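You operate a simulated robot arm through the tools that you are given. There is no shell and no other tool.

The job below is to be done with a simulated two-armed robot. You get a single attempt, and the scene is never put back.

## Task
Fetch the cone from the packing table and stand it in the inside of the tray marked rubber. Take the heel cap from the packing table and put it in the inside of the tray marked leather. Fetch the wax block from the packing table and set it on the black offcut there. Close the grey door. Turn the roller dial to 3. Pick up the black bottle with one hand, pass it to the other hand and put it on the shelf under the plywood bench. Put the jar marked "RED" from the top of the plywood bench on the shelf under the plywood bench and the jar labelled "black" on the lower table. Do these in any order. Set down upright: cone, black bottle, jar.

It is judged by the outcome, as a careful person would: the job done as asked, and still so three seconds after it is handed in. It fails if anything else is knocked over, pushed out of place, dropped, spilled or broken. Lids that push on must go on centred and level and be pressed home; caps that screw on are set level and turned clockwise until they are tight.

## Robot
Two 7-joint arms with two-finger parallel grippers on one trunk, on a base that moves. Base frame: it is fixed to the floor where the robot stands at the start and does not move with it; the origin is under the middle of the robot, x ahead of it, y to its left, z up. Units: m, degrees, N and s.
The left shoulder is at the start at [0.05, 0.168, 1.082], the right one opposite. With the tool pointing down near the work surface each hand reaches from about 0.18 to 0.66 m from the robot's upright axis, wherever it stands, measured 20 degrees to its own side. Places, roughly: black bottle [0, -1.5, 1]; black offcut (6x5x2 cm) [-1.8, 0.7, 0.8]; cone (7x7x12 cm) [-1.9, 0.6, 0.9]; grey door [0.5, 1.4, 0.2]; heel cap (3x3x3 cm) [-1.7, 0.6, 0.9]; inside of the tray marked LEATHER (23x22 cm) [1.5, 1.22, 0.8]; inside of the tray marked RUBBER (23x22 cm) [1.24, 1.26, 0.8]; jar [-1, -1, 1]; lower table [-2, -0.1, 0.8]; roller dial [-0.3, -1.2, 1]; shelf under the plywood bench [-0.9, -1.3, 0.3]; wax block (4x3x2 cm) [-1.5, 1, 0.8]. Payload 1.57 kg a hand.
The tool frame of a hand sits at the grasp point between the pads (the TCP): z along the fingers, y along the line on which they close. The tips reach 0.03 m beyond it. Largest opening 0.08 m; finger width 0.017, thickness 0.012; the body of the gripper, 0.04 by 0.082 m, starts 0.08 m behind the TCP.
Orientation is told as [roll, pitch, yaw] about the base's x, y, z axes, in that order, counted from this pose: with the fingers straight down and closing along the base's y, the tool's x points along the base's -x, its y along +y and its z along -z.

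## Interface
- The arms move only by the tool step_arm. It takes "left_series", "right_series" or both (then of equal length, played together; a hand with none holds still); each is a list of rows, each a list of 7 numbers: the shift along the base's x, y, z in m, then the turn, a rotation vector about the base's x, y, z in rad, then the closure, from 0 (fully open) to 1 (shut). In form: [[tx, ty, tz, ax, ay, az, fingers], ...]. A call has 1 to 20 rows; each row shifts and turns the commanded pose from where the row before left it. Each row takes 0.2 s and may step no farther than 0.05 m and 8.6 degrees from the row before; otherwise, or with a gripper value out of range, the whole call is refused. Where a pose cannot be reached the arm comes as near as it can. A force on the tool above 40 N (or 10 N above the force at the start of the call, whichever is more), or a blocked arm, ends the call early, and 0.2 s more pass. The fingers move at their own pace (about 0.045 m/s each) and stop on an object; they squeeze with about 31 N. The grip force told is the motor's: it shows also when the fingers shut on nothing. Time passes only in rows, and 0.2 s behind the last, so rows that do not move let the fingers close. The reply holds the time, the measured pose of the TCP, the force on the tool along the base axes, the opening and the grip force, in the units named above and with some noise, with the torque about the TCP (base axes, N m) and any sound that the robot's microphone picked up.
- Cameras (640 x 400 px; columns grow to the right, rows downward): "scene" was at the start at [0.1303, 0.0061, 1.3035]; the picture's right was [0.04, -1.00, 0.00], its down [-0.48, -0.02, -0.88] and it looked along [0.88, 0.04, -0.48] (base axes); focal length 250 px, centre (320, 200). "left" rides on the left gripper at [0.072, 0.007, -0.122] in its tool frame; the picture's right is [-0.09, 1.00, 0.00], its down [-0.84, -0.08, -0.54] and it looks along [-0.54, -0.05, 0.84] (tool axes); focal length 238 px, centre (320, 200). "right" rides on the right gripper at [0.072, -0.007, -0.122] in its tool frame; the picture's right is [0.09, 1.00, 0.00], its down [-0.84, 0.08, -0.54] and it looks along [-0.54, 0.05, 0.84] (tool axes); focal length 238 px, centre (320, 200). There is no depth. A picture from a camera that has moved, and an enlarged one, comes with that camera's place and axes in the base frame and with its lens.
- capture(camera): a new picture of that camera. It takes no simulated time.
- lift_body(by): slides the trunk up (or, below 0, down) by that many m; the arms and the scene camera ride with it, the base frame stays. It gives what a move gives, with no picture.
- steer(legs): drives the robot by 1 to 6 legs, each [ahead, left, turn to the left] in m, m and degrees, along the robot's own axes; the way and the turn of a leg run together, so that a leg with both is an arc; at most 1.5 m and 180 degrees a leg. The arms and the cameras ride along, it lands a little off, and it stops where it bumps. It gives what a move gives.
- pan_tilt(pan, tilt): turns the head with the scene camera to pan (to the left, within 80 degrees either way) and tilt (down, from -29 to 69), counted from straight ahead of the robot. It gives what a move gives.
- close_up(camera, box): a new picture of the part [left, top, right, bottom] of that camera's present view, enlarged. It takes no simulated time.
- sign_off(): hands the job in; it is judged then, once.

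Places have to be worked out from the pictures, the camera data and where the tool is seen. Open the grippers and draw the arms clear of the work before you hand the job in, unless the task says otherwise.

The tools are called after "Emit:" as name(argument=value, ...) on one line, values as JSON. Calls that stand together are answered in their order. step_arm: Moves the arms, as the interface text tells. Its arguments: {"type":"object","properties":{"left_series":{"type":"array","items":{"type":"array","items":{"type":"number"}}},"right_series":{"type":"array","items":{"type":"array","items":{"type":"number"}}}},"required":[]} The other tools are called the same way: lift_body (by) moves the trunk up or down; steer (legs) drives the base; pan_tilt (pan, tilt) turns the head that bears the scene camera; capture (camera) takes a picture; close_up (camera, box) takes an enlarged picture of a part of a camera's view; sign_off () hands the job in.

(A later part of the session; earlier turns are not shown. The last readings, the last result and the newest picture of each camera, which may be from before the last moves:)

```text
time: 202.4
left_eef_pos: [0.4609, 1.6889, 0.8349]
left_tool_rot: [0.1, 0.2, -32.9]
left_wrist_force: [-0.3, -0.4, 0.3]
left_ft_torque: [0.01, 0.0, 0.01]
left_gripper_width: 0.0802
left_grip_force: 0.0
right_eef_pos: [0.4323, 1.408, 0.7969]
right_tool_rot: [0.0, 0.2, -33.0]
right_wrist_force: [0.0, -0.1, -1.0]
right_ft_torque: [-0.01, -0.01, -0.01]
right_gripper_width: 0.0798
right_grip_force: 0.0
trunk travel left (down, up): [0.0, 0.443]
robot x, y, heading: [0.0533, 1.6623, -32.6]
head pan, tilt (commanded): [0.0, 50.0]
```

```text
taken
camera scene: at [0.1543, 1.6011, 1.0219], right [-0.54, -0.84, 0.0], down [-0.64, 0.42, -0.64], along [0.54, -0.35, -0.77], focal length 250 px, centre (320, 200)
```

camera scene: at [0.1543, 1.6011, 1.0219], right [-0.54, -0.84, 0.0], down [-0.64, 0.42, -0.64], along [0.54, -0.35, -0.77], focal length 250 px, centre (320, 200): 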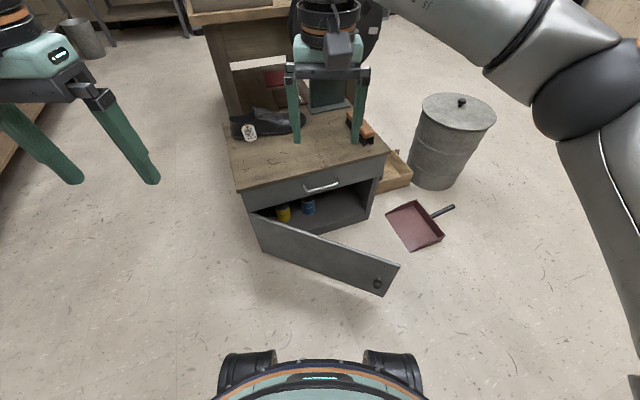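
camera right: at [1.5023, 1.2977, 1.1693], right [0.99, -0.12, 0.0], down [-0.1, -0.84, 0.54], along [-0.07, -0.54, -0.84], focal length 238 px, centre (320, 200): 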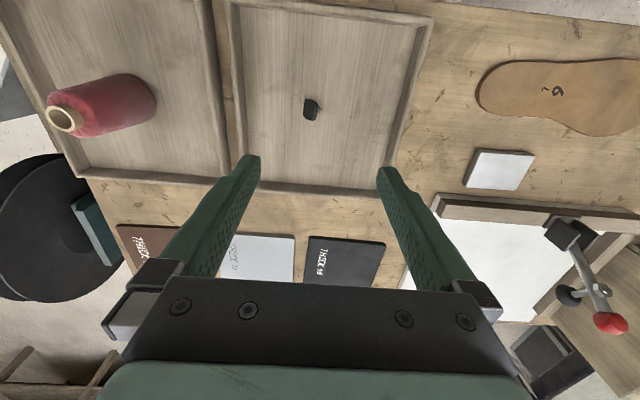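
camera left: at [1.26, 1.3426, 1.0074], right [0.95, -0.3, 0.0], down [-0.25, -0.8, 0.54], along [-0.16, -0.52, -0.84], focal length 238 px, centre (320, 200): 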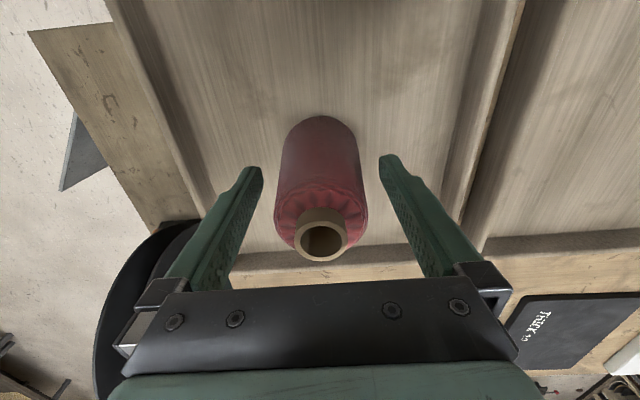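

The view shows the door and clear floor. I shut the right fingers, bring the hand behind the door's outer face, and lower it with the fingers tilted forward.

Emit:
step_arm(right_series=[[-0.0353, -0.0109, 0, 0, 0, 0, 1], [-0.0353, -0.0109, 0, 0, 0, 0, 1], [-0.0353, -0.0109, 0, 0, 0, 0, 1], [-0.0353, -0.0109, 0, 0, 0, 0, 1], [0, 0, -0.045, -0.0708, -0.1102, 0, 1], [0, 0, -0.045, -0.0708, -0.1102, 0, 1], [0, 0, -0.045, -0.0708, -0.1102, 0, 1], [0, 0, -0.045, -0.0708, -0.1102, 0, 1], [0, 0, -0.045, -0.0708, -0.1102, 0, 1], [0, 0, -0.045, -0.0708, -0.1102, 0, 1], [0, 0, -0.045, 0, 0, 0, 1], [0, 0, -0.045, 0, 0, 0, 1], [0, 0, -0.045, 0, 0, 0, 1], [0, 0, -0.045, 0, 0, 0, 1], [0, 0, -0.045, 0, 0, 0, 1], [0, 0, -0.03, 0, 0, 0, 1], [0, 0, 0, 0, 0, 0, 1]])

Emit:
capture(camera="scene")

Emit:
capture(camera="right")

```text
time: 205.4
left_eef_pos: [0.4601, 1.6903, 0.8362]
left_tool_rot: [0.2, 0.2, -32.8]
left_wrist_force: [0.6, 0.1, -0.5]
left_ft_torque: [-0.01, 0.01, 0.0]
left_gripper_width: 0.0798
left_grip_force: 0.0
right_eef_pos: [0.3341, 1.3904, 0.3959]
right_tool_rot: [-1.3, -45.9, -32.0]
right_wrist_force: [-20.6, -12.7, 70.0]
right_ft_torque: [5.85, 7.79, 3.16]
right_gripper_width: 0.0001
right_grip_force: 21.4
right hand out of reach, approached as far as the arm can: row 12, 13, 14, 15
trunk travel left (down, up): [0.0, 0.443]
robot x, y, heading: [0.0549, 1.6612, -32.9]
head pan, tilt (commanded): [0.0, 50.0]
stopped in row 15 (right hand): the force on the tool passed its limit at 232 N (the readings are from after the stop); the commanded pose is now the measured one
```

```text
taken
camera scene: at [0.153, 1.6023, 1.0231], right [-0.54, -0.84, 0.0], down [-0.64, 0.41, -0.64], along [0.54, -0.35, -0.76], focal length 250 px, centre (320, 200)
```

scene: 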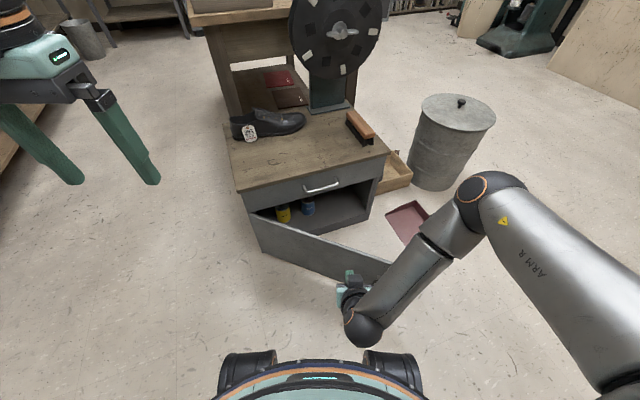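

```text
taken
camera right: at [0.2143, 1.459, 0.4293], right [0.49, 0.87, -0.08], down [0.21, -0.03, 0.98], along [0.85, -0.49, -0.2], focal length 238 px, centre (320, 200)
```

right: 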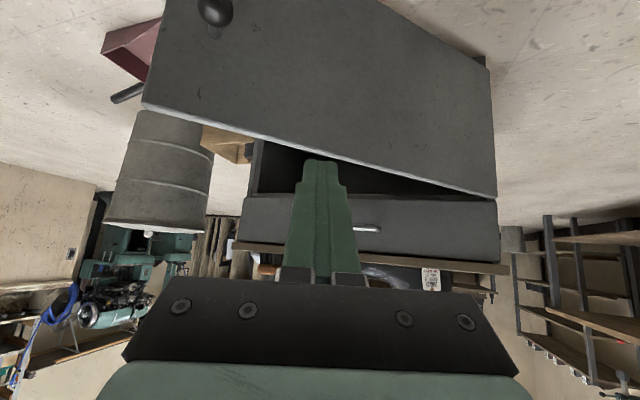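

The wrist evidently jammed against my own torso (too folded). I raise the hand to release the force, then back the robot off for more room.

Emit:
step_arm(right_series=[[0, 0, 0.02, 0, 0, 0, 1], [0, 0, 0.04, 0, 0, 0, 1], [0, 0, 0.045, 0, 0, 0, 1], [0, 0, 0.045, 0, 0, 0, 1], [0, 0, 0, 0, 0, 0, 1]])

Emit:
capture(camera="scene")

```text
time: 206.7
left_eef_pos: [0.462, 1.6896, 0.8345]
left_tool_rot: [0.0, 0.2, -32.8]
left_wrist_force: [0.4, 0.5, 0.3]
left_ft_torque: [0.0, -0.01, 0.0]
left_gripper_width: 0.0799
left_grip_force: 0.3
right_eef_pos: [0.335, 1.3895, 0.5417]
right_tool_rot: [-1.0, -45.9, -32.4]
right_wrist_force: [-0.1, -0.1, 0.2]
right_ft_torque: [0.03, 0.01, 0.0]
right_gripper_width: 0.0003
right_grip_force: 21.8
trunk travel left (down, up): [0.0, 0.443]
robot x, y, heading: [0.0555, 1.6613, -32.7]
head pan, tilt (commanded): [0.0, 50.0]
```

```text
taken
camera scene: at [0.1543, 1.601, 1.0218], right [-0.54, -0.84, 0.0], down [-0.64, 0.42, -0.64], along [0.54, -0.35, -0.77], focal length 250 px, centre (320, 200)
```

scene: 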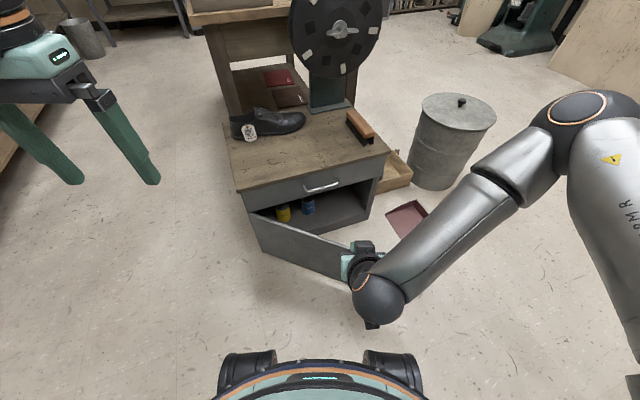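

Force is gone. I back the robot 0.15 m, then extend and lower the hand in front of the door.

Emit:
steer(legs=[[-0.15, 0, 0]])

Emit:
step_arm(right_series=[[0.0353, -0.0227, 0, 0, 0, 0, 1], [0.0353, -0.0227, 0, 0, 0, 0, 1], [0.0353, -0.0227, 0, 0, 0, 0, 1], [0, 0, -0.045, 0, 0, 0, 1], [0, 0, -0.045, 0, 0, 0, 1], [0, 0, -0.045, 0, 0, 0, 1], [0, 0, -0.045, 0, 0, 0, 1], [0, 0, 0, 0, 0, 0, 1]])

Emit:
capture(camera="scene")

Emit:
capture(camera="right")

```text
time: 208.0
left_eef_pos: [0.3373, 1.7705, 0.8343]
left_tool_rot: [0.1, 0.2, -32.8]
left_wrist_force: [0.1, 0.3, 0.0]
left_ft_torque: [0.0, 0.01, -0.02]
left_gripper_width: 0.08
left_grip_force: 0.1
right_eef_pos: [0.2099, 1.4709, 0.5426]
right_tool_rot: [-1.1, -45.7, -32.4]
right_wrist_force: [-0.2, -0.1, 0.4]
right_ft_torque: [0.02, -0.01, 0.03]
right_gripper_width: 0.0002
right_grip_force: 21.5
trunk travel left (down, up): [0.0, 0.443]
robot x, y, heading: [-0.0678, 1.7398, -32.9]
head pan, tilt (commanded): [0.0, 50.0]
```

```text
time: 209.8
left_eef_pos: [0.3372, 1.7704, 0.8343]
left_tool_rot: [0.1, 0.4, -32.8]
left_wrist_force: [0.5, -0.1, 0.1]
left_ft_torque: [-0.05, 0.0, -0.01]
left_gripper_width: 0.0801
left_grip_force: 0.1
right_eef_pos: [0.3155, 1.4033, 0.3612]
right_tool_rot: [-1.1, -45.9, -32.3]
right_wrist_force: [0.6, -0.1, -0.6]
right_ft_torque: [-0.04, 0.02, -0.01]
right_gripper_width: 0.0001
right_grip_force: 21.6
trunk travel left (down, up): [0.0, 0.443]
robot x, y, heading: [-0.063, 1.742, -32.6]
head pan, tilt (commanded): [0.0, 50.0]
```

```text
taken
camera scene: at [0.0289, 1.682, 1.0218], right [-0.54, -0.84, 0.0], down [-0.64, 0.42, -0.64], along [0.54, -0.35, -0.77], focal length 250 px, centre (320, 200)
```

scene: 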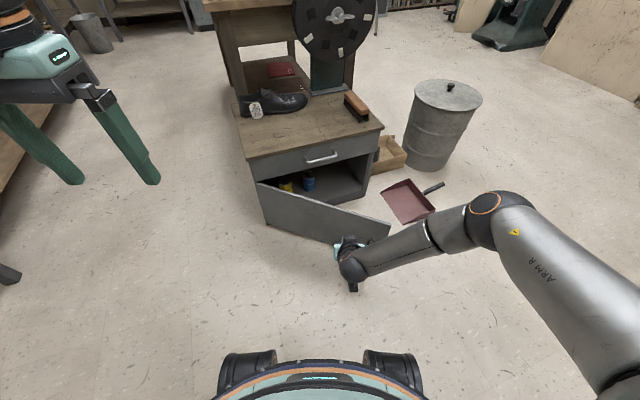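

```text
taken
camera right: at [0.1953, 1.4718, 0.395], right [0.49, 0.87, -0.08], down [0.21, -0.03, 0.98], along [0.85, -0.5, -0.2], focal length 238 px, centre (320, 200)
```

right: 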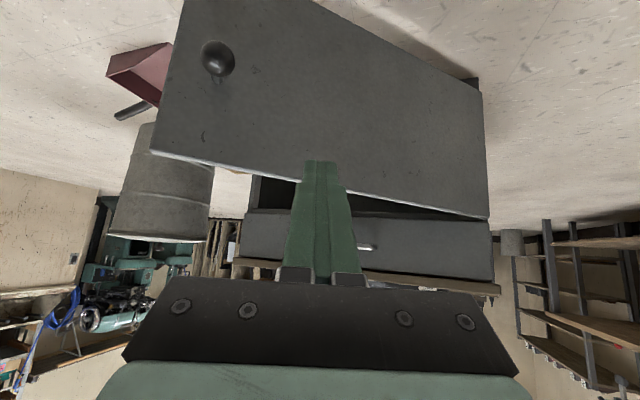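

The hand is in front of the door's outer face. I lower it another 10 cm so that the tips push on the panel.

Emit:
step_arm(right_series=[[0, 0, -0.04, 0, 0, 0, 1], [0, 0, -0.04, 0, 0, 0, 1], [0, 0, -0.02, 0, 0, 0, 1], [0, 0, 0, 0, 0, 0, 1]])

Emit:
capture(camera="right")

Emit:
capture(camera="scene")

```text
time: 210.8
left_eef_pos: [0.3362, 1.7697, 0.8346]
left_tool_rot: [0.1, 0.3, -32.8]
left_wrist_force: [0.9, -0.2, 1.4]
left_ft_torque: [0.01, -0.02, 0.03]
left_gripper_width: 0.0799
left_grip_force: 0.1
right_eef_pos: [0.3165, 1.4038, 0.2624]
right_tool_rot: [-1.4, -45.5, -32.4]
right_wrist_force: [0.5, -0.3, 0.8]
right_ft_torque: [-0.01, 0.0, -0.02]
right_gripper_width: 0.0
right_grip_force: 21.1
trunk travel left (down, up): [0.0, 0.443]
robot x, y, heading: [-0.0704, 1.7393, -32.6]
head pan, tilt (commanded): [0.0, 50.0]
```

```text
taken
camera right: at [0.1974, 1.4731, 0.2965], right [0.49, 0.87, -0.08], down [0.22, -0.03, 0.98], along [0.84, -0.5, -0.21], focal length 238 px, centre (320, 200)
```

right: 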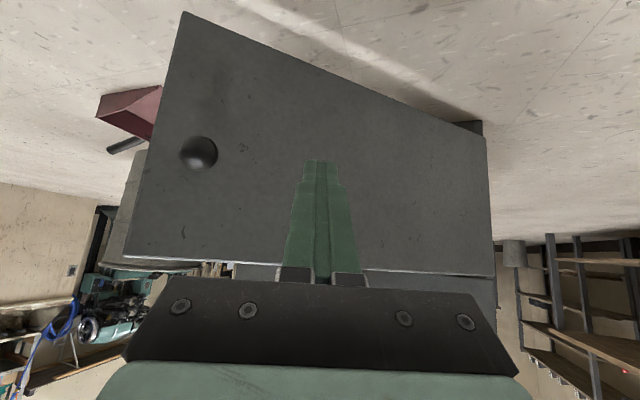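

```text
taken
camera scene: at [0.0289, 1.682, 1.0219], right [-0.54, -0.84, 0.0], down [-0.64, 0.42, -0.64], along [0.54, -0.35, -0.77], focal length 250 px, centre (320, 200)
```

scene: 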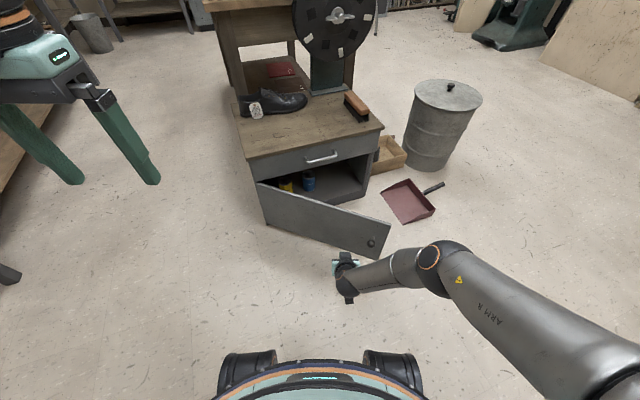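

The fingertips face the door panel about 0.4 m from the hinge. I push by driving straight ahead 0.28 m with the hand held still, then check.

Emit:
steer(legs=[[0.28, 0, 0]])

Emit:
capture(camera="scene")

Emit:
capture(camera="right")

```text
time: 212.8
left_eef_pos: [0.5713, 1.6173, 0.8344]
left_tool_rot: [0.2, 0.3, -32.8]
left_wrist_force: [0.2, -0.6, 0.8]
left_ft_torque: [0.01, 0.01, 0.02]
left_gripper_width: 0.08
left_grip_force: 0.1
right_eef_pos: [0.5513, 1.2513, 0.2626]
right_tool_rot: [-1.5, -45.5, -32.5]
right_wrist_force: [0.8, 0.1, -0.5]
right_ft_torque: [0.0, 0.0, 0.03]
right_gripper_width: 0.0002
right_grip_force: 21.2
trunk travel left (down, up): [0.0, 0.443]
robot x, y, heading: [0.1674, 1.5907, -33.0]
head pan, tilt (commanded): [0.0, 50.0]
```

```text
taken
camera scene: at [0.2632, 1.5304, 1.0219], right [-0.54, -0.84, 0.0], down [-0.64, 0.42, -0.64], along [0.54, -0.35, -0.77], focal length 250 px, centre (320, 200)
```

scene: 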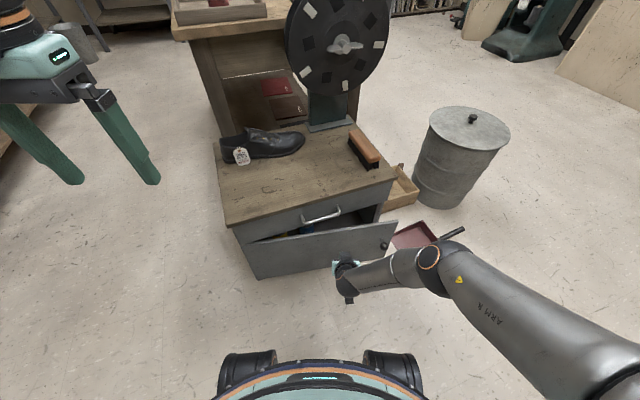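

```text
taken
camera right: at [0.4315, 1.3211, 0.2967], right [0.5, 0.86, -0.08], down [0.22, -0.03, 0.98], along [0.84, -0.5, -0.21], focal length 238 px, centre (320, 200)
```

right: 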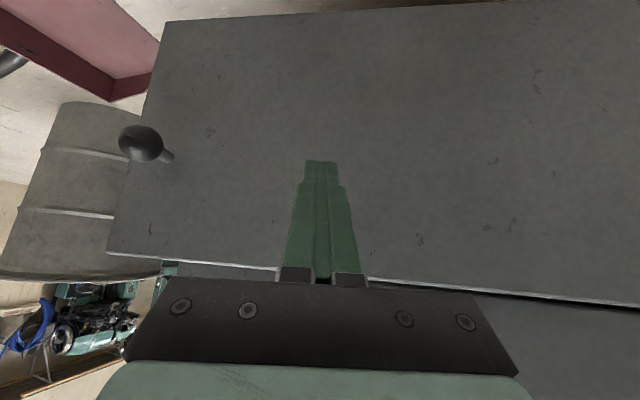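

The door is nearly closed. I push on by another 6 cm of driving and look again.

Emit:
steer(legs=[[0.06, 0, 0]])

Emit:
capture(camera="scene")

Emit:
close_up(camera="scene", box=[200, 140, 440, 290])

```text
time: 213.7
left_eef_pos: [0.6218, 1.5855, 0.834]
left_tool_rot: [0.1, 0.2, -32.8]
left_wrist_force: [-0.1, -0.3, 0.8]
left_ft_torque: [0.02, 0.0, 0.03]
left_gripper_width: 0.08
left_grip_force: 0.1
right_eef_pos: [0.6006, 1.2173, 0.2624]
right_tool_rot: [-1.5, -45.5, -32.5]
right_wrist_force: [-0.8, -0.3, 0.0]
right_ft_torque: [0.04, -0.01, -0.02]
right_gripper_width: 0.0
right_grip_force: 21.7
trunk travel left (down, up): [0.0, 0.443]
robot x, y, heading: [0.2143, 1.5623, -33.2]
head pan, tilt (commanded): [0.0, 50.0]
```

```text
taken
camera scene: at [0.3135, 1.4978, 1.0219], right [-0.54, -0.84, 0.0], down [-0.64, 0.42, -0.64], along [0.54, -0.35, -0.77], focal length 250 px, centre (320, 200)
```

scene: 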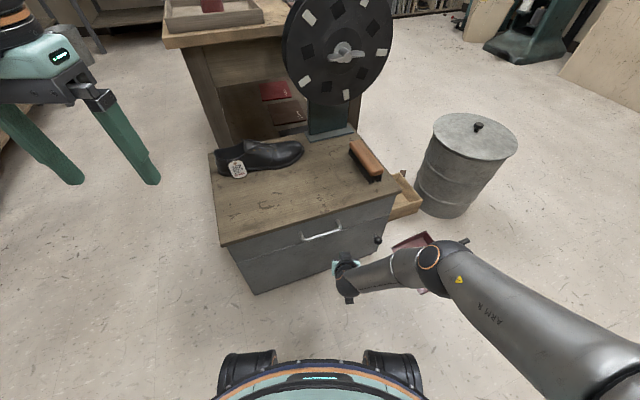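

```text
2.67 times, centred on (320, 215) of scene
camera zoom: at [0.3135, 1.4978, 1.0219], right [-0.54, -0.84, 0.0], down [-0.64, 0.42, -0.64], along [0.54, -0.35, -0.77], focal length 667 px, centre (320, 160)
```

zoom: 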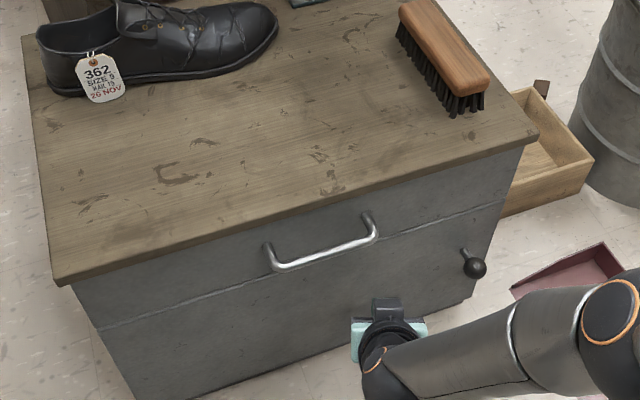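

The door now looks shut. I push gently a bit more to be sure it's home and read the force.

Emit:
step_arm(right_series=[[0.0084, -0.0054, 0, 0, 0, 0, 1], [0.0084, -0.0054, 0, 0, 0, 0, 1], [0, 0, 0, 0, 0, 0, 1]])

Emit:
close_up(camera="scene", box=[320, 180, 432, 250])

Emit:
capture(camera="right")

```text
time: 214.5
left_eef_pos: [0.6209, 1.5852, 0.8341]
left_tool_rot: [0.1, 0.3, -32.9]
left_wrist_force: [0.3, -0.1, -0.4]
left_ft_torque: [-0.01, 0.02, -0.02]
left_gripper_width: 0.0802
left_grip_force: 0.1
right_eef_pos: [0.6179, 1.2073, 0.262]
right_tool_rot: [-1.5, -45.5, -32.5]
right_wrist_force: [0.4, 0.0, -0.6]
right_ft_torque: [0.0, 0.0, -0.01]
right_gripper_width: 0.0004
right_grip_force: 21.2
trunk travel left (down, up): [0.0, 0.443]
robot x, y, heading: [0.2139, 1.56, -32.9]
head pan, tilt (commanded): [0.0, 50.0]
```

```text
5.71 times, centred on (376, 215) of scene
camera zoom: at [0.3135, 1.4977, 1.0218], right [-0.54, -0.84, 0.0], down [-0.64, 0.42, -0.64], along [0.54, -0.35, -0.77], focal length 1430 px, centre (0, 114)
```

zoom: 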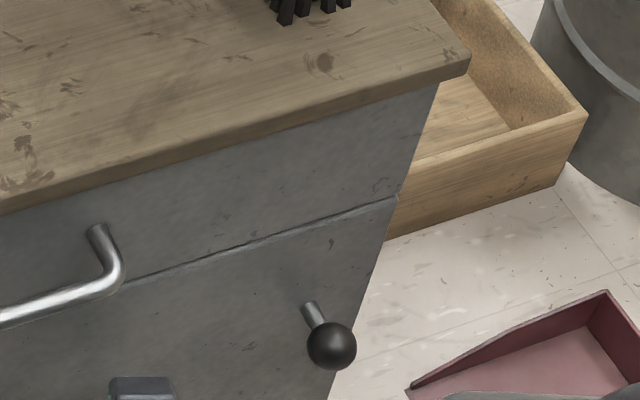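

```text
taken
camera right: at [0.4986, 1.2774, 0.2966], right [0.5, 0.86, -0.08], down [0.22, -0.03, 0.98], along [0.84, -0.5, -0.21], focal length 238 px, centre (320, 200)
```

right: 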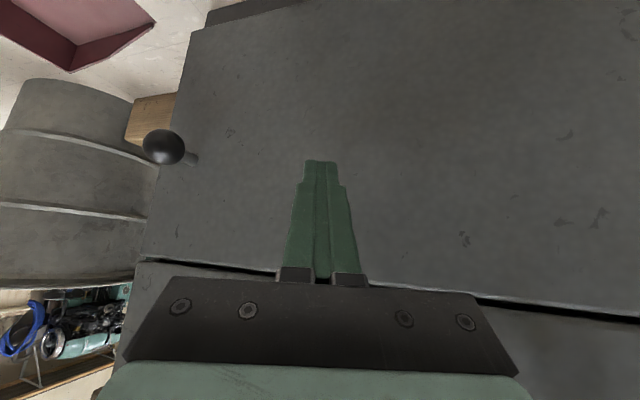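

Still no resistance, so I push on gently until the panel meets its frame.

Emit:
step_arm(right_series=[[0.0067, -0.0043, 0, 0, 0, 0, 1], [0.0067, -0.0043, 0, 0, 0, 0, 1], [0, 0, 0, 0, 0, 0, 1]])

Emit:
close_up(camera="scene", box=[320, 180, 432, 250])

```text
time: 215.3
left_eef_pos: [0.6221, 1.5848, 0.8352]
left_tool_rot: [0.1, 0.3, -32.9]
left_wrist_force: [0.1, 0.7, -0.4]
left_ft_torque: [-0.01, -0.01, 0.0]
left_gripper_width: 0.0801
left_grip_force: 0.0
right_eef_pos: [0.6308, 1.1979, 0.2625]
right_tool_rot: [-1.5, -45.5, -32.5]
right_wrist_force: [-0.5, -0.4, 0.4]
right_ft_torque: [0.01, -0.01, 0.05]
right_gripper_width: 0.0001
right_grip_force: 21.1
trunk travel left (down, up): [0.0, 0.443]
robot x, y, heading: [0.2136, 1.5594, -32.8]
head pan, tilt (commanded): [0.0, 50.0]
```

```text
5.71 times, centred on (376, 215) of scene
camera zoom: at [0.3135, 1.4977, 1.0218], right [-0.54, -0.84, 0.0], down [-0.64, 0.42, -0.64], along [0.54, -0.35, -0.77], focal length 1430 px, centre (0, 114)
```

zoom: 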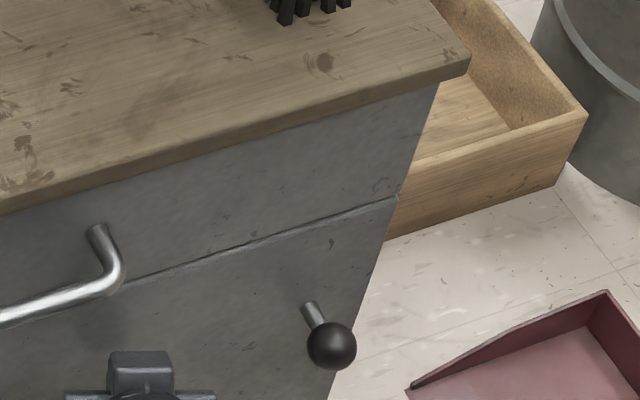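

The door no longer moves with the finger (it has swung to the frame). I advance until I feel it, to be sure it's home.

Emit:
step_arm(right_series=[[0.005, -0.0032, 0, 0, 0, 0, 1], [0.005, -0.0032, 0, 0, 0, 0, 1], [0.005, -0.0032, 0, 0, 0, 0, 1], [0, 0, 0, 0, 0, 0, 1]])

Emit:
close_up(camera="scene", box=[320, 180, 432, 250])

```text
time: 215.8
left_eef_pos: [0.6198, 1.585, 0.8348]
left_tool_rot: [0.1, 0.3, -32.9]
left_wrist_force: [0.5, 0.2, -0.5]
left_ft_torque: [0.03, 0.0, 0.0]
left_gripper_width: 0.0802
left_grip_force: 0.0
right_eef_pos: [0.6327, 1.1986, 0.2599]
right_tool_rot: [-1.4, -45.1, -32.6]
right_wrist_force: [-5.1, 0.5, 2.4]
right_ft_torque: [0.0, 0.02, 0.03]
right_gripper_width: 0.0001
right_grip_force: 21.8
trunk travel left (down, up): [0.0, 0.443]
robot x, y, heading: [0.2143, 1.5633, -33.0]
head pan, tilt (commanded): [0.0, 50.0]
stopped in row 2 (right hand): the force on the tool passed its limit at 54 N (the readings are from after the stop); the commanded pose is now the measured one
```

```text
5.71 times, centred on (376, 215) of scene
camera zoom: at [0.3129, 1.4979, 1.0217], right [-0.54, -0.84, 0.0], down [-0.64, 0.42, -0.64], along [0.54, -0.35, -0.77], focal length 1430 px, centre (0, 114)
```

zoom: 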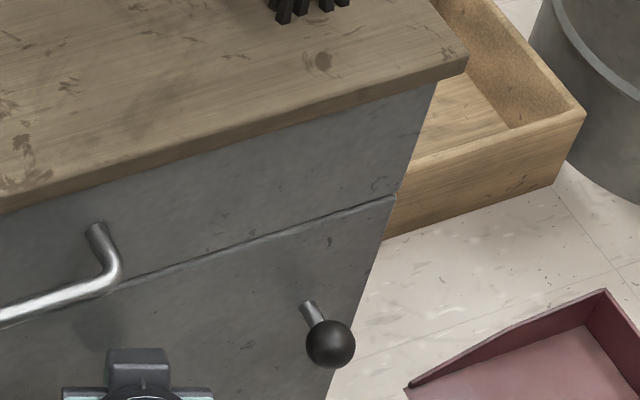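

It met a solid stop: the door is fully closed. I withdraw the hand and back away, then raise the hand and straighten it.

Emit:
step_arm(right_series=[[-0.0168, 0.0109, 0, 0, 0, 0, 1], [-0.0168, 0.0109, 0, 0, 0, 0, 1]])

Emit:
steer(legs=[[-0.4, 0, 0]])

Emit:
step_arm(right_series=[[0, 0, 0.045, 0, 0, 0, 1], [0, 0, 0.045, 0, 0, 0, 1], [0, 0, 0.045, 0, 0, 0, 1], [0, 0, 0.045, 0, 0, 0, 1], [0, 0, 0.045, 0, 0, 0, 1], [0, 0, 0.045, 0, 0, 0, 1], [0, 0, 0.045, 0.0708, 0.1102, 0, 1], [0, 0, 0.045, 0.0708, 0.1102, 0, 0.5], [0, 0, 0.045, 0.0708, 0.1102, 0, 0], [0, 0, 0.045, 0.0708, 0.1102, 0, 0], [0, 0, 0.045, 0.0708, 0.1102, 0, 0], [0, 0, 0.03, 0.0708, 0.1102, 0, 0]])

Emit:
capture(camera="scene")

```text
time: 216.4
left_eef_pos: [0.62, 1.5848, 0.8351]
left_tool_rot: [0.1, 0.3, -32.9]
left_wrist_force: [0.3, 0.2, -1.0]
left_ft_torque: [0.02, 0.02, 0.0]
left_gripper_width: 0.0803
left_grip_force: 0.0
right_eef_pos: [0.6005, 1.2198, 0.2603]
right_tool_rot: [-1.4, -45.2, -32.5]
right_wrist_force: [-0.4, -0.2, 1.0]
right_ft_torque: [0.04, 0.03, 0.01]
right_gripper_width: 0.0
right_grip_force: 20.9
trunk travel left (down, up): [0.0, 0.443]
robot x, y, heading: [0.2184, 1.5592, -33.0]
head pan, tilt (commanded): [0.0, 50.0]
```

```text
time: 218.9
left_eef_pos: [0.2893, 1.8011, 0.8351]
left_tool_rot: [0.1, 0.4, -32.8]
left_wrist_force: [0.1, -0.3, -0.2]
left_ft_torque: [0.0, -0.02, -0.01]
left_gripper_width: 0.0801
left_grip_force: 0.1
right_eef_pos: [0.2689, 1.4353, 0.2594]
right_tool_rot: [-1.5, -45.2, -32.5]
right_wrist_force: [0.0, -0.5, -0.1]
right_ft_torque: [0.01, 0.0, -0.05]
right_gripper_width: 0.0
right_grip_force: 21.1
trunk travel left (down, up): [0.0, 0.443]
robot x, y, heading: [-0.1142, 1.7744, -32.8]
head pan, tilt (commanded): [0.0, 50.0]
```

```text
time: 221.5
left_eef_pos: [0.2897, 1.8006, 0.8353]
left_tool_rot: [0.1, 0.2, -32.8]
left_wrist_force: [0.2, -0.7, 0.5]
left_ft_torque: [0.0, 0.02, 0.01]
left_gripper_width: 0.0802
left_grip_force: 0.0
right_eef_pos: [0.2688, 1.4353, 0.7858]
right_tool_rot: [-1.3, 0.1, -32.5]
right_wrist_force: [-0.9, -0.4, -0.5]
right_ft_torque: [0.01, -0.04, 0.0]
right_gripper_width: 0.0798
right_grip_force: 0.0
trunk travel left (down, up): [0.0, 0.443]
robot x, y, heading: [-0.1196, 1.7704, -32.7]
head pan, tilt (commanded): [0.0, 50.0]
```

```text
taken
camera scene: at [-0.0188, 1.7131, 1.0218], right [-0.54, -0.84, 0.0], down [-0.64, 0.42, -0.64], along [0.54, -0.35, -0.77], focal length 250 px, centre (320, 200)
```

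scene: 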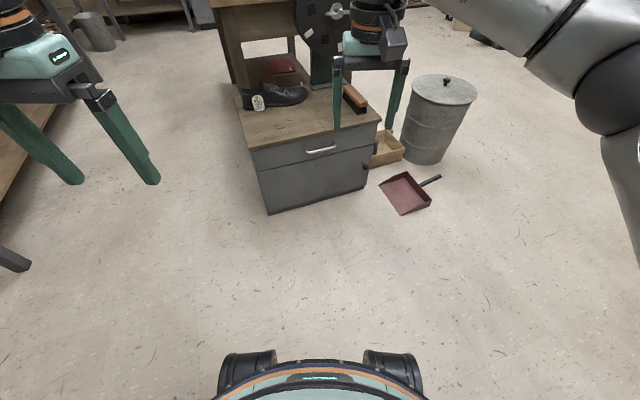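

The door is shut and everything else is in place. I raise the trunk again, turn to face the plywood bench and drive south toward it.

Emit:
lift_body(by=0.25)

Emit:
steer(legs=[[0, 0, -57.5], [1.0, 0.0, 0], [1.05, 0.1, 0]])

Emit:
pan_tilt(pan=0, tilt=30)

Emit:
capture(camera="scene")

```text
time: 224.1
left_eef_pos: [0.2892, 1.8012, 1.0848]
left_tool_rot: [0.0, 0.3, -32.8]
left_wrist_force: [-0.2, 0.8, -0.5]
left_ft_torque: [0.0, -0.02, -0.04]
left_gripper_width: 0.08
left_grip_force: 0.1
right_eef_pos: [0.2687, 1.4346, 1.0344]
right_tool_rot: [-1.3, -0.1, -32.5]
right_wrist_force: [0.2, -1.2, 0.1]
right_ft_torque: [-0.01, 0.02, -0.03]
right_gripper_width: 0.0799
right_grip_force: 0.1
trunk travel left (down, up): [-0.25, 0.193]
robot x, y, heading: [-0.1165, 1.771, -32.9]
head pan, tilt (commanded): [0.0, 50.0]
```

```text
time: 236.9
left_eef_pos: [0.1794, -0.6197, 1.0853]
left_tool_rot: [0.1, 0.3, -91.0]
left_wrist_force: [0.3, -0.1, -0.2]
left_ft_torque: [-0.02, -0.01, 0.0]
left_gripper_width: 0.0801
left_grip_force: 0.0
right_eef_pos: [-0.1438, -0.7951, 1.0339]
right_tool_rot: [-1.3, -0.1, -90.8]
right_wrist_force: [0.3, 0.0, 0.4]
right_ft_torque: [0.0, 0.0, -0.01]
right_gripper_width: 0.0798
right_grip_force: 0.1
trunk travel left (down, up): [-0.25, 0.193]
robot x, y, heading: [-0.0544, -0.2874, -91.1]
head pan, tilt (commanded): [0.0, 50.0]
```

```text
time: 237.7
left_eef_pos: [0.1794, -0.6197, 1.0838]
left_tool_rot: [0.1, 0.3, -91.1]
left_wrist_force: [0.2, -0.7, 0.1]
left_ft_torque: [-0.01, 0.03, 0.0]
left_gripper_width: 0.0799
left_grip_force: 0.0
right_eef_pos: [-0.1435, -0.7948, 1.0349]
right_tool_rot: [-1.4, 0.0, -90.9]
right_wrist_force: [0.6, 0.0, 0.4]
right_ft_torque: [0.01, -0.01, 0.04]
right_gripper_width: 0.0801
right_grip_force: 0.0
trunk travel left (down, up): [-0.25, 0.193]
robot x, y, heading: [-0.0562, -0.293, -91.0]
head pan, tilt (commanded): [0.0, 30.0]
```

```text
taken
camera scene: at [-0.0603, -0.417, 1.3013], right [-1.0, 0.02, 0.0], down [0.01, 0.5, -0.87], along [-0.02, -0.87, -0.5], focal length 250 px, centre (320, 200)
```

scene: 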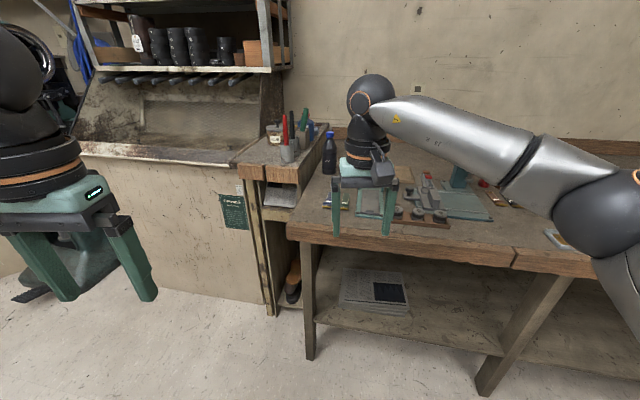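

The right arm blocks the view. I retract it (also levelling its small roll), turn to square up with the bench (turned ≈ -12°), and look.

Emit:
step_arm(right_series=[[0, 0.045, 0.015, 0, -0.0061, 0, 0], [0, 0.045, 0.015, 0, -0.0061, 0, 0], [0, 0.045, 0.015, 0, -0.0061, 0, 0], [-0.045, 0.015, 0.0, 0, -0.0061, 0, 0], [-0.045, 0, 0.0, 0, 0, 0, 0]])

Emit:
steer(legs=[[0, 0, -11]])

Emit:
pan_tilt(pan=0, tilt=25)

Emit:
capture(camera="scene")

Emit:
close_up(camera="scene", box=[200, 110, 440, 260])

```text
time: 238.9
left_eef_pos: [0.1787, -0.6189, 1.0856]
left_tool_rot: [0.0, 0.3, -91.1]
left_wrist_force: [0.3, -0.6, 0.0]
left_ft_torque: [0.02, -0.01, -0.02]
left_gripper_width: 0.08
left_grip_force: 0.1
right_eef_pos: [-0.236, -0.6444, 1.0798]
right_tool_rot: [0.0, -0.2, -90.8]
right_wrist_force: [-0.4, -0.8, 0.9]
right_ft_torque: [0.0, -0.02, 0.03]
right_gripper_width: 0.0798
right_grip_force: 0.1
trunk travel left (down, up): [-0.25, 0.193]
robot x, y, heading: [-0.0553, -0.2841, -91.3]
head pan, tilt (commanded): [0.0, 30.0]
```

```text
time: 240.1
left_eef_pos: [0.1118, -0.6581, 1.0839]
left_tool_rot: [0.1, 0.2, -102.0]
left_wrist_force: [0.0, -0.4, 0.2]
left_ft_torque: [0.02, 0.02, 0.01]
left_gripper_width: 0.0801
left_grip_force: 0.1
right_eef_pos: [-0.2989, -0.6054, 1.0798]
right_tool_rot: [0.1, -0.1, -101.9]
right_wrist_force: [-0.1, 0.2, -0.6]
right_ft_torque: [0.02, 0.0, 0.01]
right_gripper_width: 0.0802
right_grip_force: 0.0
trunk travel left (down, up): [-0.25, 0.193]
robot x, y, heading: [-0.0556, -0.2843, -102.1]
head pan, tilt (commanded): [0.0, 30.0]
```

```text
time: 240.7
left_eef_pos: [0.113, -0.6589, 1.0845]
left_tool_rot: [0.1, 0.3, -102.0]
left_wrist_force: [-0.2, 0.9, 0.1]
left_ft_torque: [0.03, -0.06, -0.01]
left_gripper_width: 0.08
left_grip_force: 0.0
right_eef_pos: [-0.2982, -0.6055, 1.08]
right_tool_rot: [0.1, -0.1, -101.7]
right_wrist_force: [-0.5, -0.5, 0.3]
right_ft_torque: [-0.01, 0.02, -0.02]
right_gripper_width: 0.0798
right_grip_force: 0.0
trunk travel left (down, up): [-0.25, 0.193]
robot x, y, heading: [-0.055, -0.29, -102.0]
head pan, tilt (commanded): [0.0, 25.0]
```

```text
taken
camera scene: at [-0.0853, -0.4158, 1.3093], right [-0.98, 0.21, 0.0], down [0.09, 0.41, -0.91], along [-0.19, -0.89, -0.42], focal length 250 px, centre (320, 200)
```

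scene: 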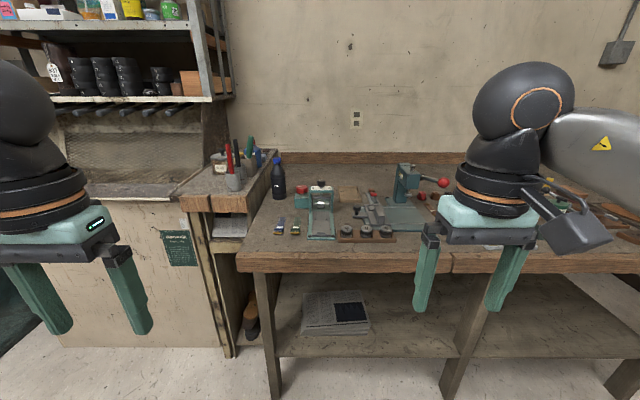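

```text
2.67 times, centred on (320, 185) of scene
camera zoom: at [-0.0853, -0.4158, 1.3093], right [-0.98, 0.21, 0.0], down [0.09, 0.41, -0.91], along [-0.19, -0.89, -0.42], focal length 667 px, centre (320, 240)
```

zoom: 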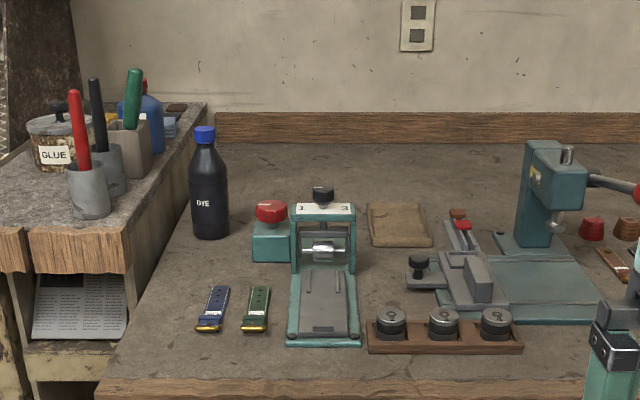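

I see a roller device with a black knob above a white scale plate and a red cap at its left. I zoom in to identify the dial.

Emit:
close_up(camera="scene", box=[284, 172, 348, 212])

Emit:
close_up(camera="scene", box=[270, 170, 366, 250])

```text
10.00 times, centred on (316, 192) of scene
camera zoom: at [-0.0853, -0.4158, 1.3093], right [-0.98, 0.21, 0.0], down [0.09, 0.41, -0.91], along [-0.19, -0.89, -0.42], focal length 2502 px, centre (360, 280)
```

zoom: 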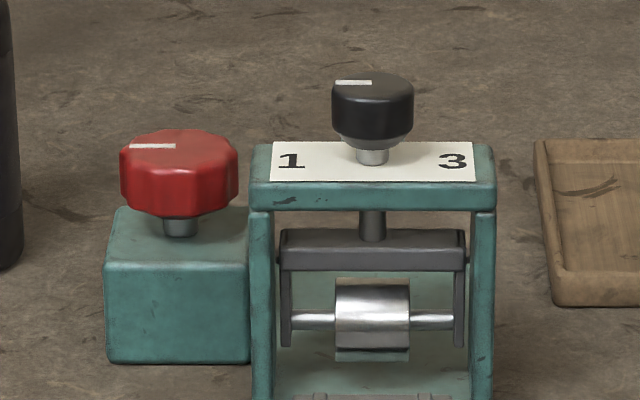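

```text
5.00 times, centred on (318, 210) of scene
camera zoom: at [-0.0853, -0.4158, 1.3093], right [-0.98, 0.21, 0.0], down [0.09, 0.41, -0.91], along [-0.19, -0.89, -0.42], focal length 1251 px, centre (330, 150)
```

zoom: 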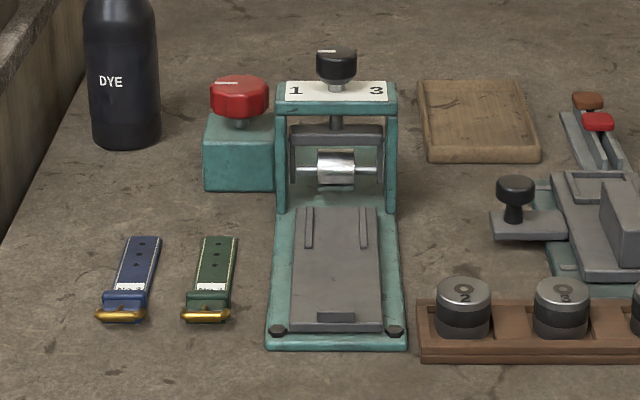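

The roller dial is the black knob with a white pointer now at 1 (left), 3 being on the right. I drive closer to the bench, stopping about 0.32 m from its edge.

Emit:
steer(legs=[[0.35, 0, 0]])

Emit:
pan_tilt(pan=0, tilt=40)

Emit:
capture(camera="scene")

Emit:
capture(camera="right")

Emit:
capture(camera="left")

```text
time: 243.0
left_eef_pos: [0.0377, -1.0043, 1.0862]
left_tool_rot: [0.0, 0.3, -102.0]
left_wrist_force: [-0.2, 0.1, 0.0]
left_ft_torque: [0.01, 0.04, 0.02]
left_gripper_width: 0.0799
left_grip_force: 0.0
right_eef_pos: [-0.3715, -0.9512, 1.0797]
right_tool_rot: [0.1, 0.0, -101.7]
right_wrist_force: [-0.7, 0.2, 0.3]
right_ft_torque: [0.01, -0.02, -0.01]
right_gripper_width: 0.08
right_grip_force: 0.0
trunk travel left (down, up): [-0.25, 0.193]
robot x, y, heading: [-0.1308, -0.6293, -102.3]
head pan, tilt (commanded): [0.0, 25.0]
```

```text
time: 243.8
left_eef_pos: [0.0388, -1.0025, 1.0842]
left_tool_rot: [0.1, 0.3, -102.0]
left_wrist_force: [0.2, 0.1, 0.1]
left_ft_torque: [-0.03, 0.02, 0.0]
left_gripper_width: 0.0802
left_grip_force: 0.1
right_eef_pos: [-0.3719, -0.9508, 1.0806]
right_tool_rot: [0.1, -0.1, -101.8]
right_wrist_force: [-0.7, 0.2, 0.0]
right_ft_torque: [-0.01, 0.0, 0.01]
right_gripper_width: 0.0801
right_grip_force: 0.1
trunk travel left (down, up): [-0.25, 0.193]
robot x, y, heading: [-0.1331, -0.6336, -102.6]
head pan, tilt (commanded): [0.0, 40.0]
```

```text
taken
camera scene: at [-0.1574, -0.7533, 1.2861], right [-0.98, 0.21, 0.0], down [0.13, 0.63, -0.77], along [-0.16, -0.75, -0.64], focal length 250 px, centre (320, 200)
```

scene: 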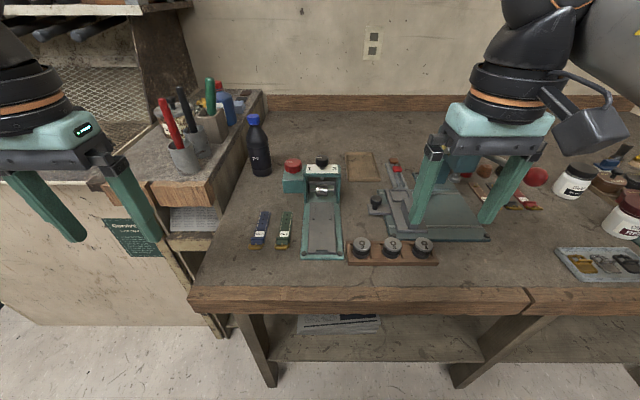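

```text
taken
camera right: at [-0.3652, -0.8787, 1.202], right [0.99, -0.11, 0.0], down [-0.1, -0.83, 0.54], along [-0.06, -0.54, -0.84], focal length 238 px, centre (320, 200)
```

right: 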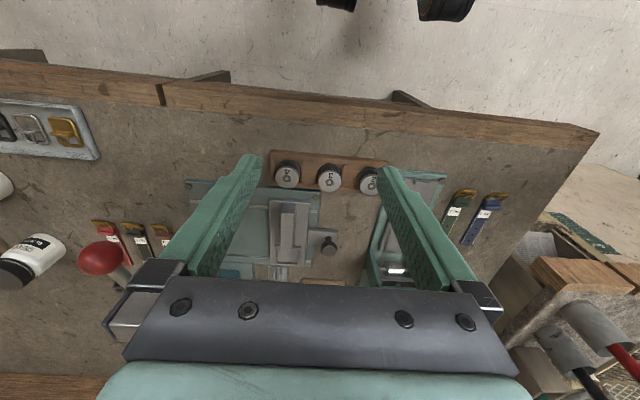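

```text
taken
camera left: at [0.0603, -0.9351, 1.2068], right [0.95, -0.3, 0.0], down [-0.25, -0.81, 0.54], along [-0.16, -0.51, -0.84], focal length 238 px, centre (320, 200)
```

left: 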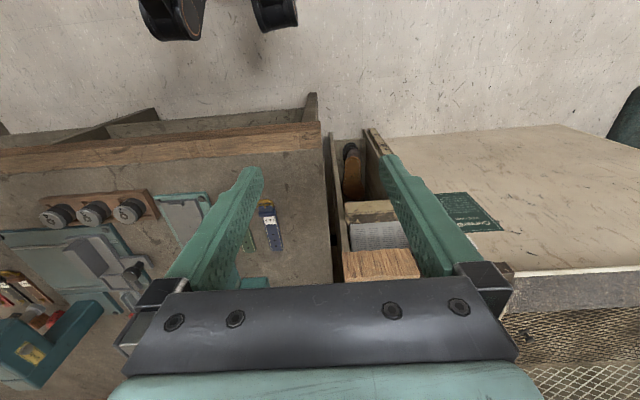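

Triangulating puts the bench top at ≈0.85 m, bottle at ≈(-0.115, -1.43). I zoom on the roller dial from this closer, higher view.

Emit:
close_up(camera="scene", box=[272, 140, 368, 200])

Emit:
close_up(camera="scene", box=[480, 120, 640, 290])

```text
6.67 times, centred on (320, 170) of scene
camera zoom: at [-0.1574, -0.7533, 1.2861], right [-0.98, 0.21, 0.0], down [0.13, 0.63, -0.77], along [-0.16, -0.75, -0.64], focal length 1668 px, centre (320, 400)
```

zoom: 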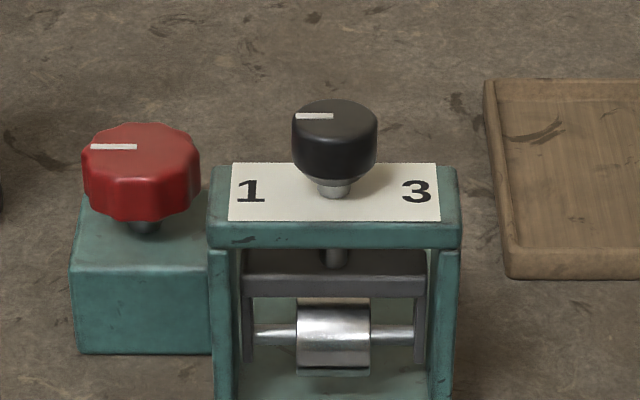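

```text
2.35 times, centred on (560, 205) of scene
camera zoom: at [-0.1574, -0.7533, 1.2861], right [-0.98, 0.21, 0.0], down [0.13, 0.63, -0.77], along [-0.16, -0.75, -0.64], focal length 589 px, centre (-245, 188)
```

zoom: 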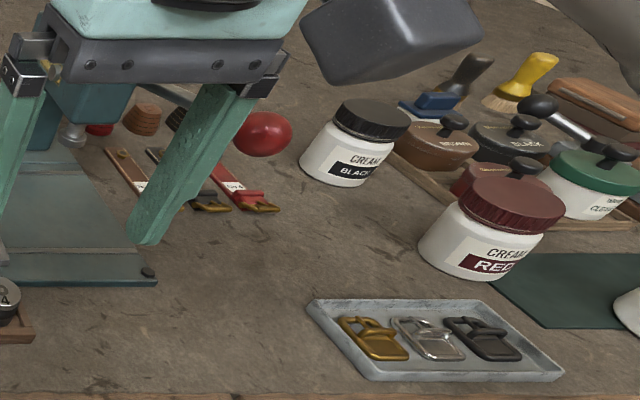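

Knob top ≈(-0.266, -1.237, 0.995), 2.9 cm across, pointer at 1. I move slightly closer and bring the right hand (partly closed, pre-turned +60°) above the knob.

Emit:
steer(legs=[[0.06, 0, 0]])

Emit:
step_arm(right_series=[[0.0149, -0.0284, 0, 0, 0, 0.131, 0.4], [0.0149, -0.0284, 0, 0, 0, 0.131, 0.4], [0.0149, -0.0284, 0, 0, 0, 0.131, 0.4], [0.0149, -0.0284, 0, 0, 0, 0.131, 0.4], [0.0149, -0.0284, 0, 0, 0, 0.131, 0.4], [0.0149, -0.0284, 0, 0, 0, 0.131, 0.4], [0.0149, -0.0284, 0, 0, 0, 0.131, 0.4], [0.0149, -0.0284, 0, 0, 0, 0.131, 0.4], [0, 0, 0, 0, 0, 0, 0.4]])

Emit:
capture(camera="right")

Emit:
capture(camera="scene")

```text
time: 244.8
left_eef_pos: [0.0252, -1.0628, 1.0847]
left_tool_rot: [0.0, 0.2, -101.9]
left_wrist_force: [-0.6, -0.6, -0.2]
left_ft_torque: [0.0, -0.02, -0.04]
left_gripper_width: 0.08
left_grip_force: 0.0
right_eef_pos: [-0.3841, -1.0105, 1.0796]
right_tool_rot: [0.1, -0.1, -101.8]
right_wrist_force: [-0.7, 0.3, 0.1]
right_ft_torque: [0.02, 0.03, 0.01]
right_gripper_width: 0.0802
right_grip_force: 0.1
trunk travel left (down, up): [-0.25, 0.193]
robot x, y, heading: [-0.1387, -0.6964, -101.9]
head pan, tilt (commanded): [0.0, 40.0]
```

```text
time: 246.8
left_eef_pos: [0.027, -1.061, 1.0846]
left_tool_rot: [0.2, 0.3, -102.0]
left_wrist_force: [0.8, 0.4, 0.5]
left_ft_torque: [0.0, 0.03, 0.0]
left_gripper_width: 0.0799
left_grip_force: 0.1
right_eef_pos: [-0.2703, -1.1418, 1.0614]
right_tool_rot: [-0.2, -0.3, -44.9]
right_wrist_force: [-0.1, -0.1, 0.0]
right_ft_torque: [-0.03, 0.04, -0.03]
right_gripper_width: 0.0482
right_grip_force: 0.1
right hand out of reach, approached as far as the arm can: row 6, 7, 8
trunk travel left (down, up): [-0.25, 0.193]
robot x, y, heading: [-0.1456, -0.6901, -101.9]
head pan, tilt (commanded): [0.0, 40.0]
```

```text
taken
camera right: at [-0.328, -1.0949, 1.1828], right [0.64, 0.77, 0.0], down [0.65, -0.53, 0.55], along [0.42, -0.35, -0.84], focal length 238 px, centre (320, 200)
```

right: 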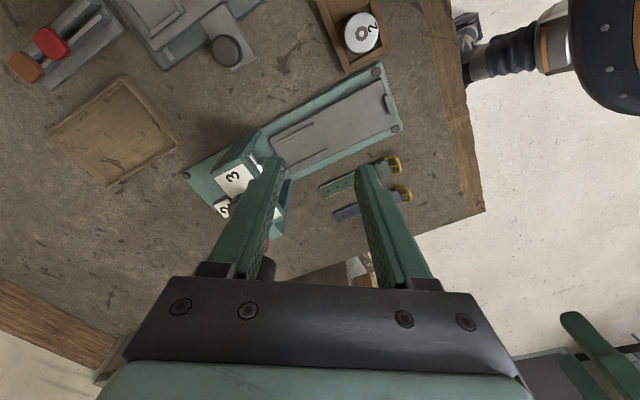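

```text
taken
camera scene: at [-0.1699, -0.8123, 1.286], right [-0.98, 0.21, 0.0], down [0.13, 0.63, -0.77], along [-0.16, -0.75, -0.64], focal length 250 px, centre (320, 200)
```

scene: 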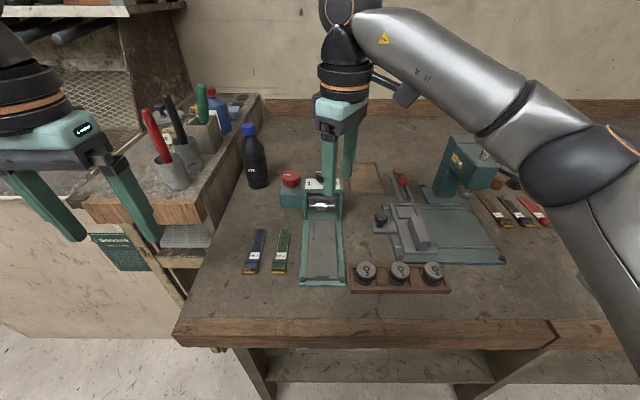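

The hand fell short because the wrist is above the shoulder height. I raise the trunk 0.17 m, then approach again.

Emit:
lift_body(by=0.17)

Emit:
step_arm(right_series=[[0.001, -0.032, -0.03, 0, 0, 0, 0.4], [0.001, -0.032, -0.03, 0, 0, 0, 0.4], [0.001, -0.031, -0.03, 0, 0, 0, 0.4], [0, 0, -0.03, 0, 0, 0, 0.4], [0, 0, -0.03, 0, 0, 0, 0.4], [0, 0, 0, 0, 0, 0, 0.4]])

Emit:
capture(camera="right")

Emit:
capture(camera="scene")

```text
time: 248.7
left_eef_pos: [0.0263, -1.0617, 1.2546]
left_tool_rot: [0.2, 0.4, -102.1]
left_wrist_force: [0.4, -0.1, 0.8]
left_ft_torque: [0.04, 0.04, -0.03]
left_gripper_width: 0.08
left_grip_force: 0.0
right_eef_pos: [-0.271, -1.1409, 1.2312]
right_tool_rot: [-0.2, -0.4, -45.0]
right_wrist_force: [0.7, 0.2, -0.1]
right_ft_torque: [-0.02, 0.01, 0.0]
right_gripper_width: 0.0485
right_grip_force: 0.0
trunk travel left (down, up): [-0.42, 0.023]
robot x, y, heading: [-0.1419, -0.6927, -101.9]
head pan, tilt (commanded): [0.0, 40.0]
```

```text
time: 250.1
left_eef_pos: [0.027, -1.0617, 1.2547]
left_tool_rot: [0.2, 0.3, -102.1]
left_wrist_force: [0.2, -0.7, -0.4]
left_ft_torque: [0.03, -0.01, -0.01]
left_gripper_width: 0.0801
left_grip_force: 0.1
right_eef_pos: [-0.2687, -1.1472, 1.1552]
right_tool_rot: [-0.2, -0.4, -44.9]
right_wrist_force: [0.2, 0.0, -1.0]
right_ft_torque: [0.0, -0.03, 0.01]
right_gripper_width: 0.0479
right_grip_force: 0.0
right hand out of reach, approached as far as the arm can: row 1, 2, 3
trunk travel left (down, up): [-0.42, 0.023]
robot x, y, heading: [-0.1411, -0.6933, -102.1]
head pan, tilt (commanded): [0.0, 40.0]
```

```text
taken
camera right: at [-0.326, -1.1006, 1.2765], right [0.64, 0.77, 0.0], down [0.64, -0.53, 0.55], along [0.42, -0.35, -0.84], focal length 238 px, centre (320, 200)
```

right: 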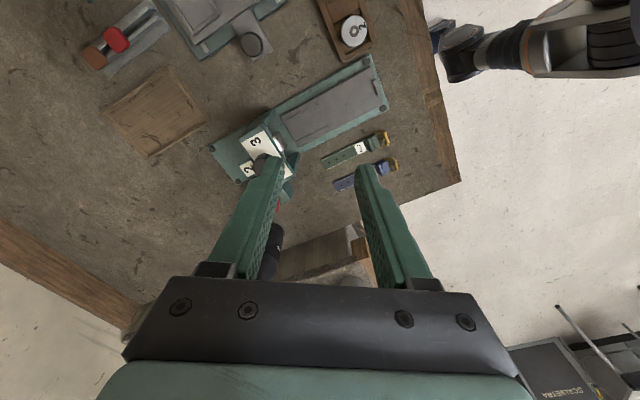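

```text
taken
camera scene: at [-0.1699, -0.8122, 1.456], right [-0.98, 0.21, 0.0], down [0.13, 0.63, -0.77], along [-0.16, -0.75, -0.64], focal length 250 px, centre (320, 200)
```

scene: 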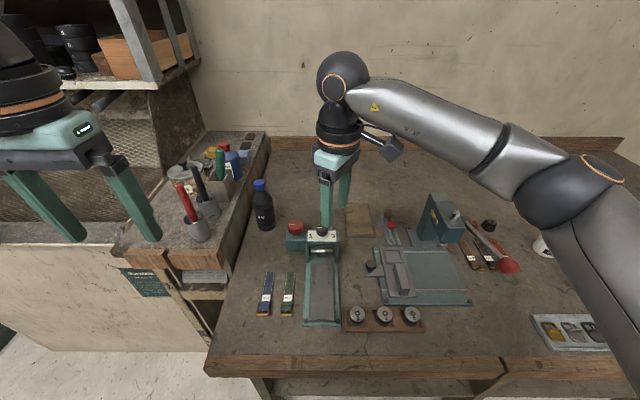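

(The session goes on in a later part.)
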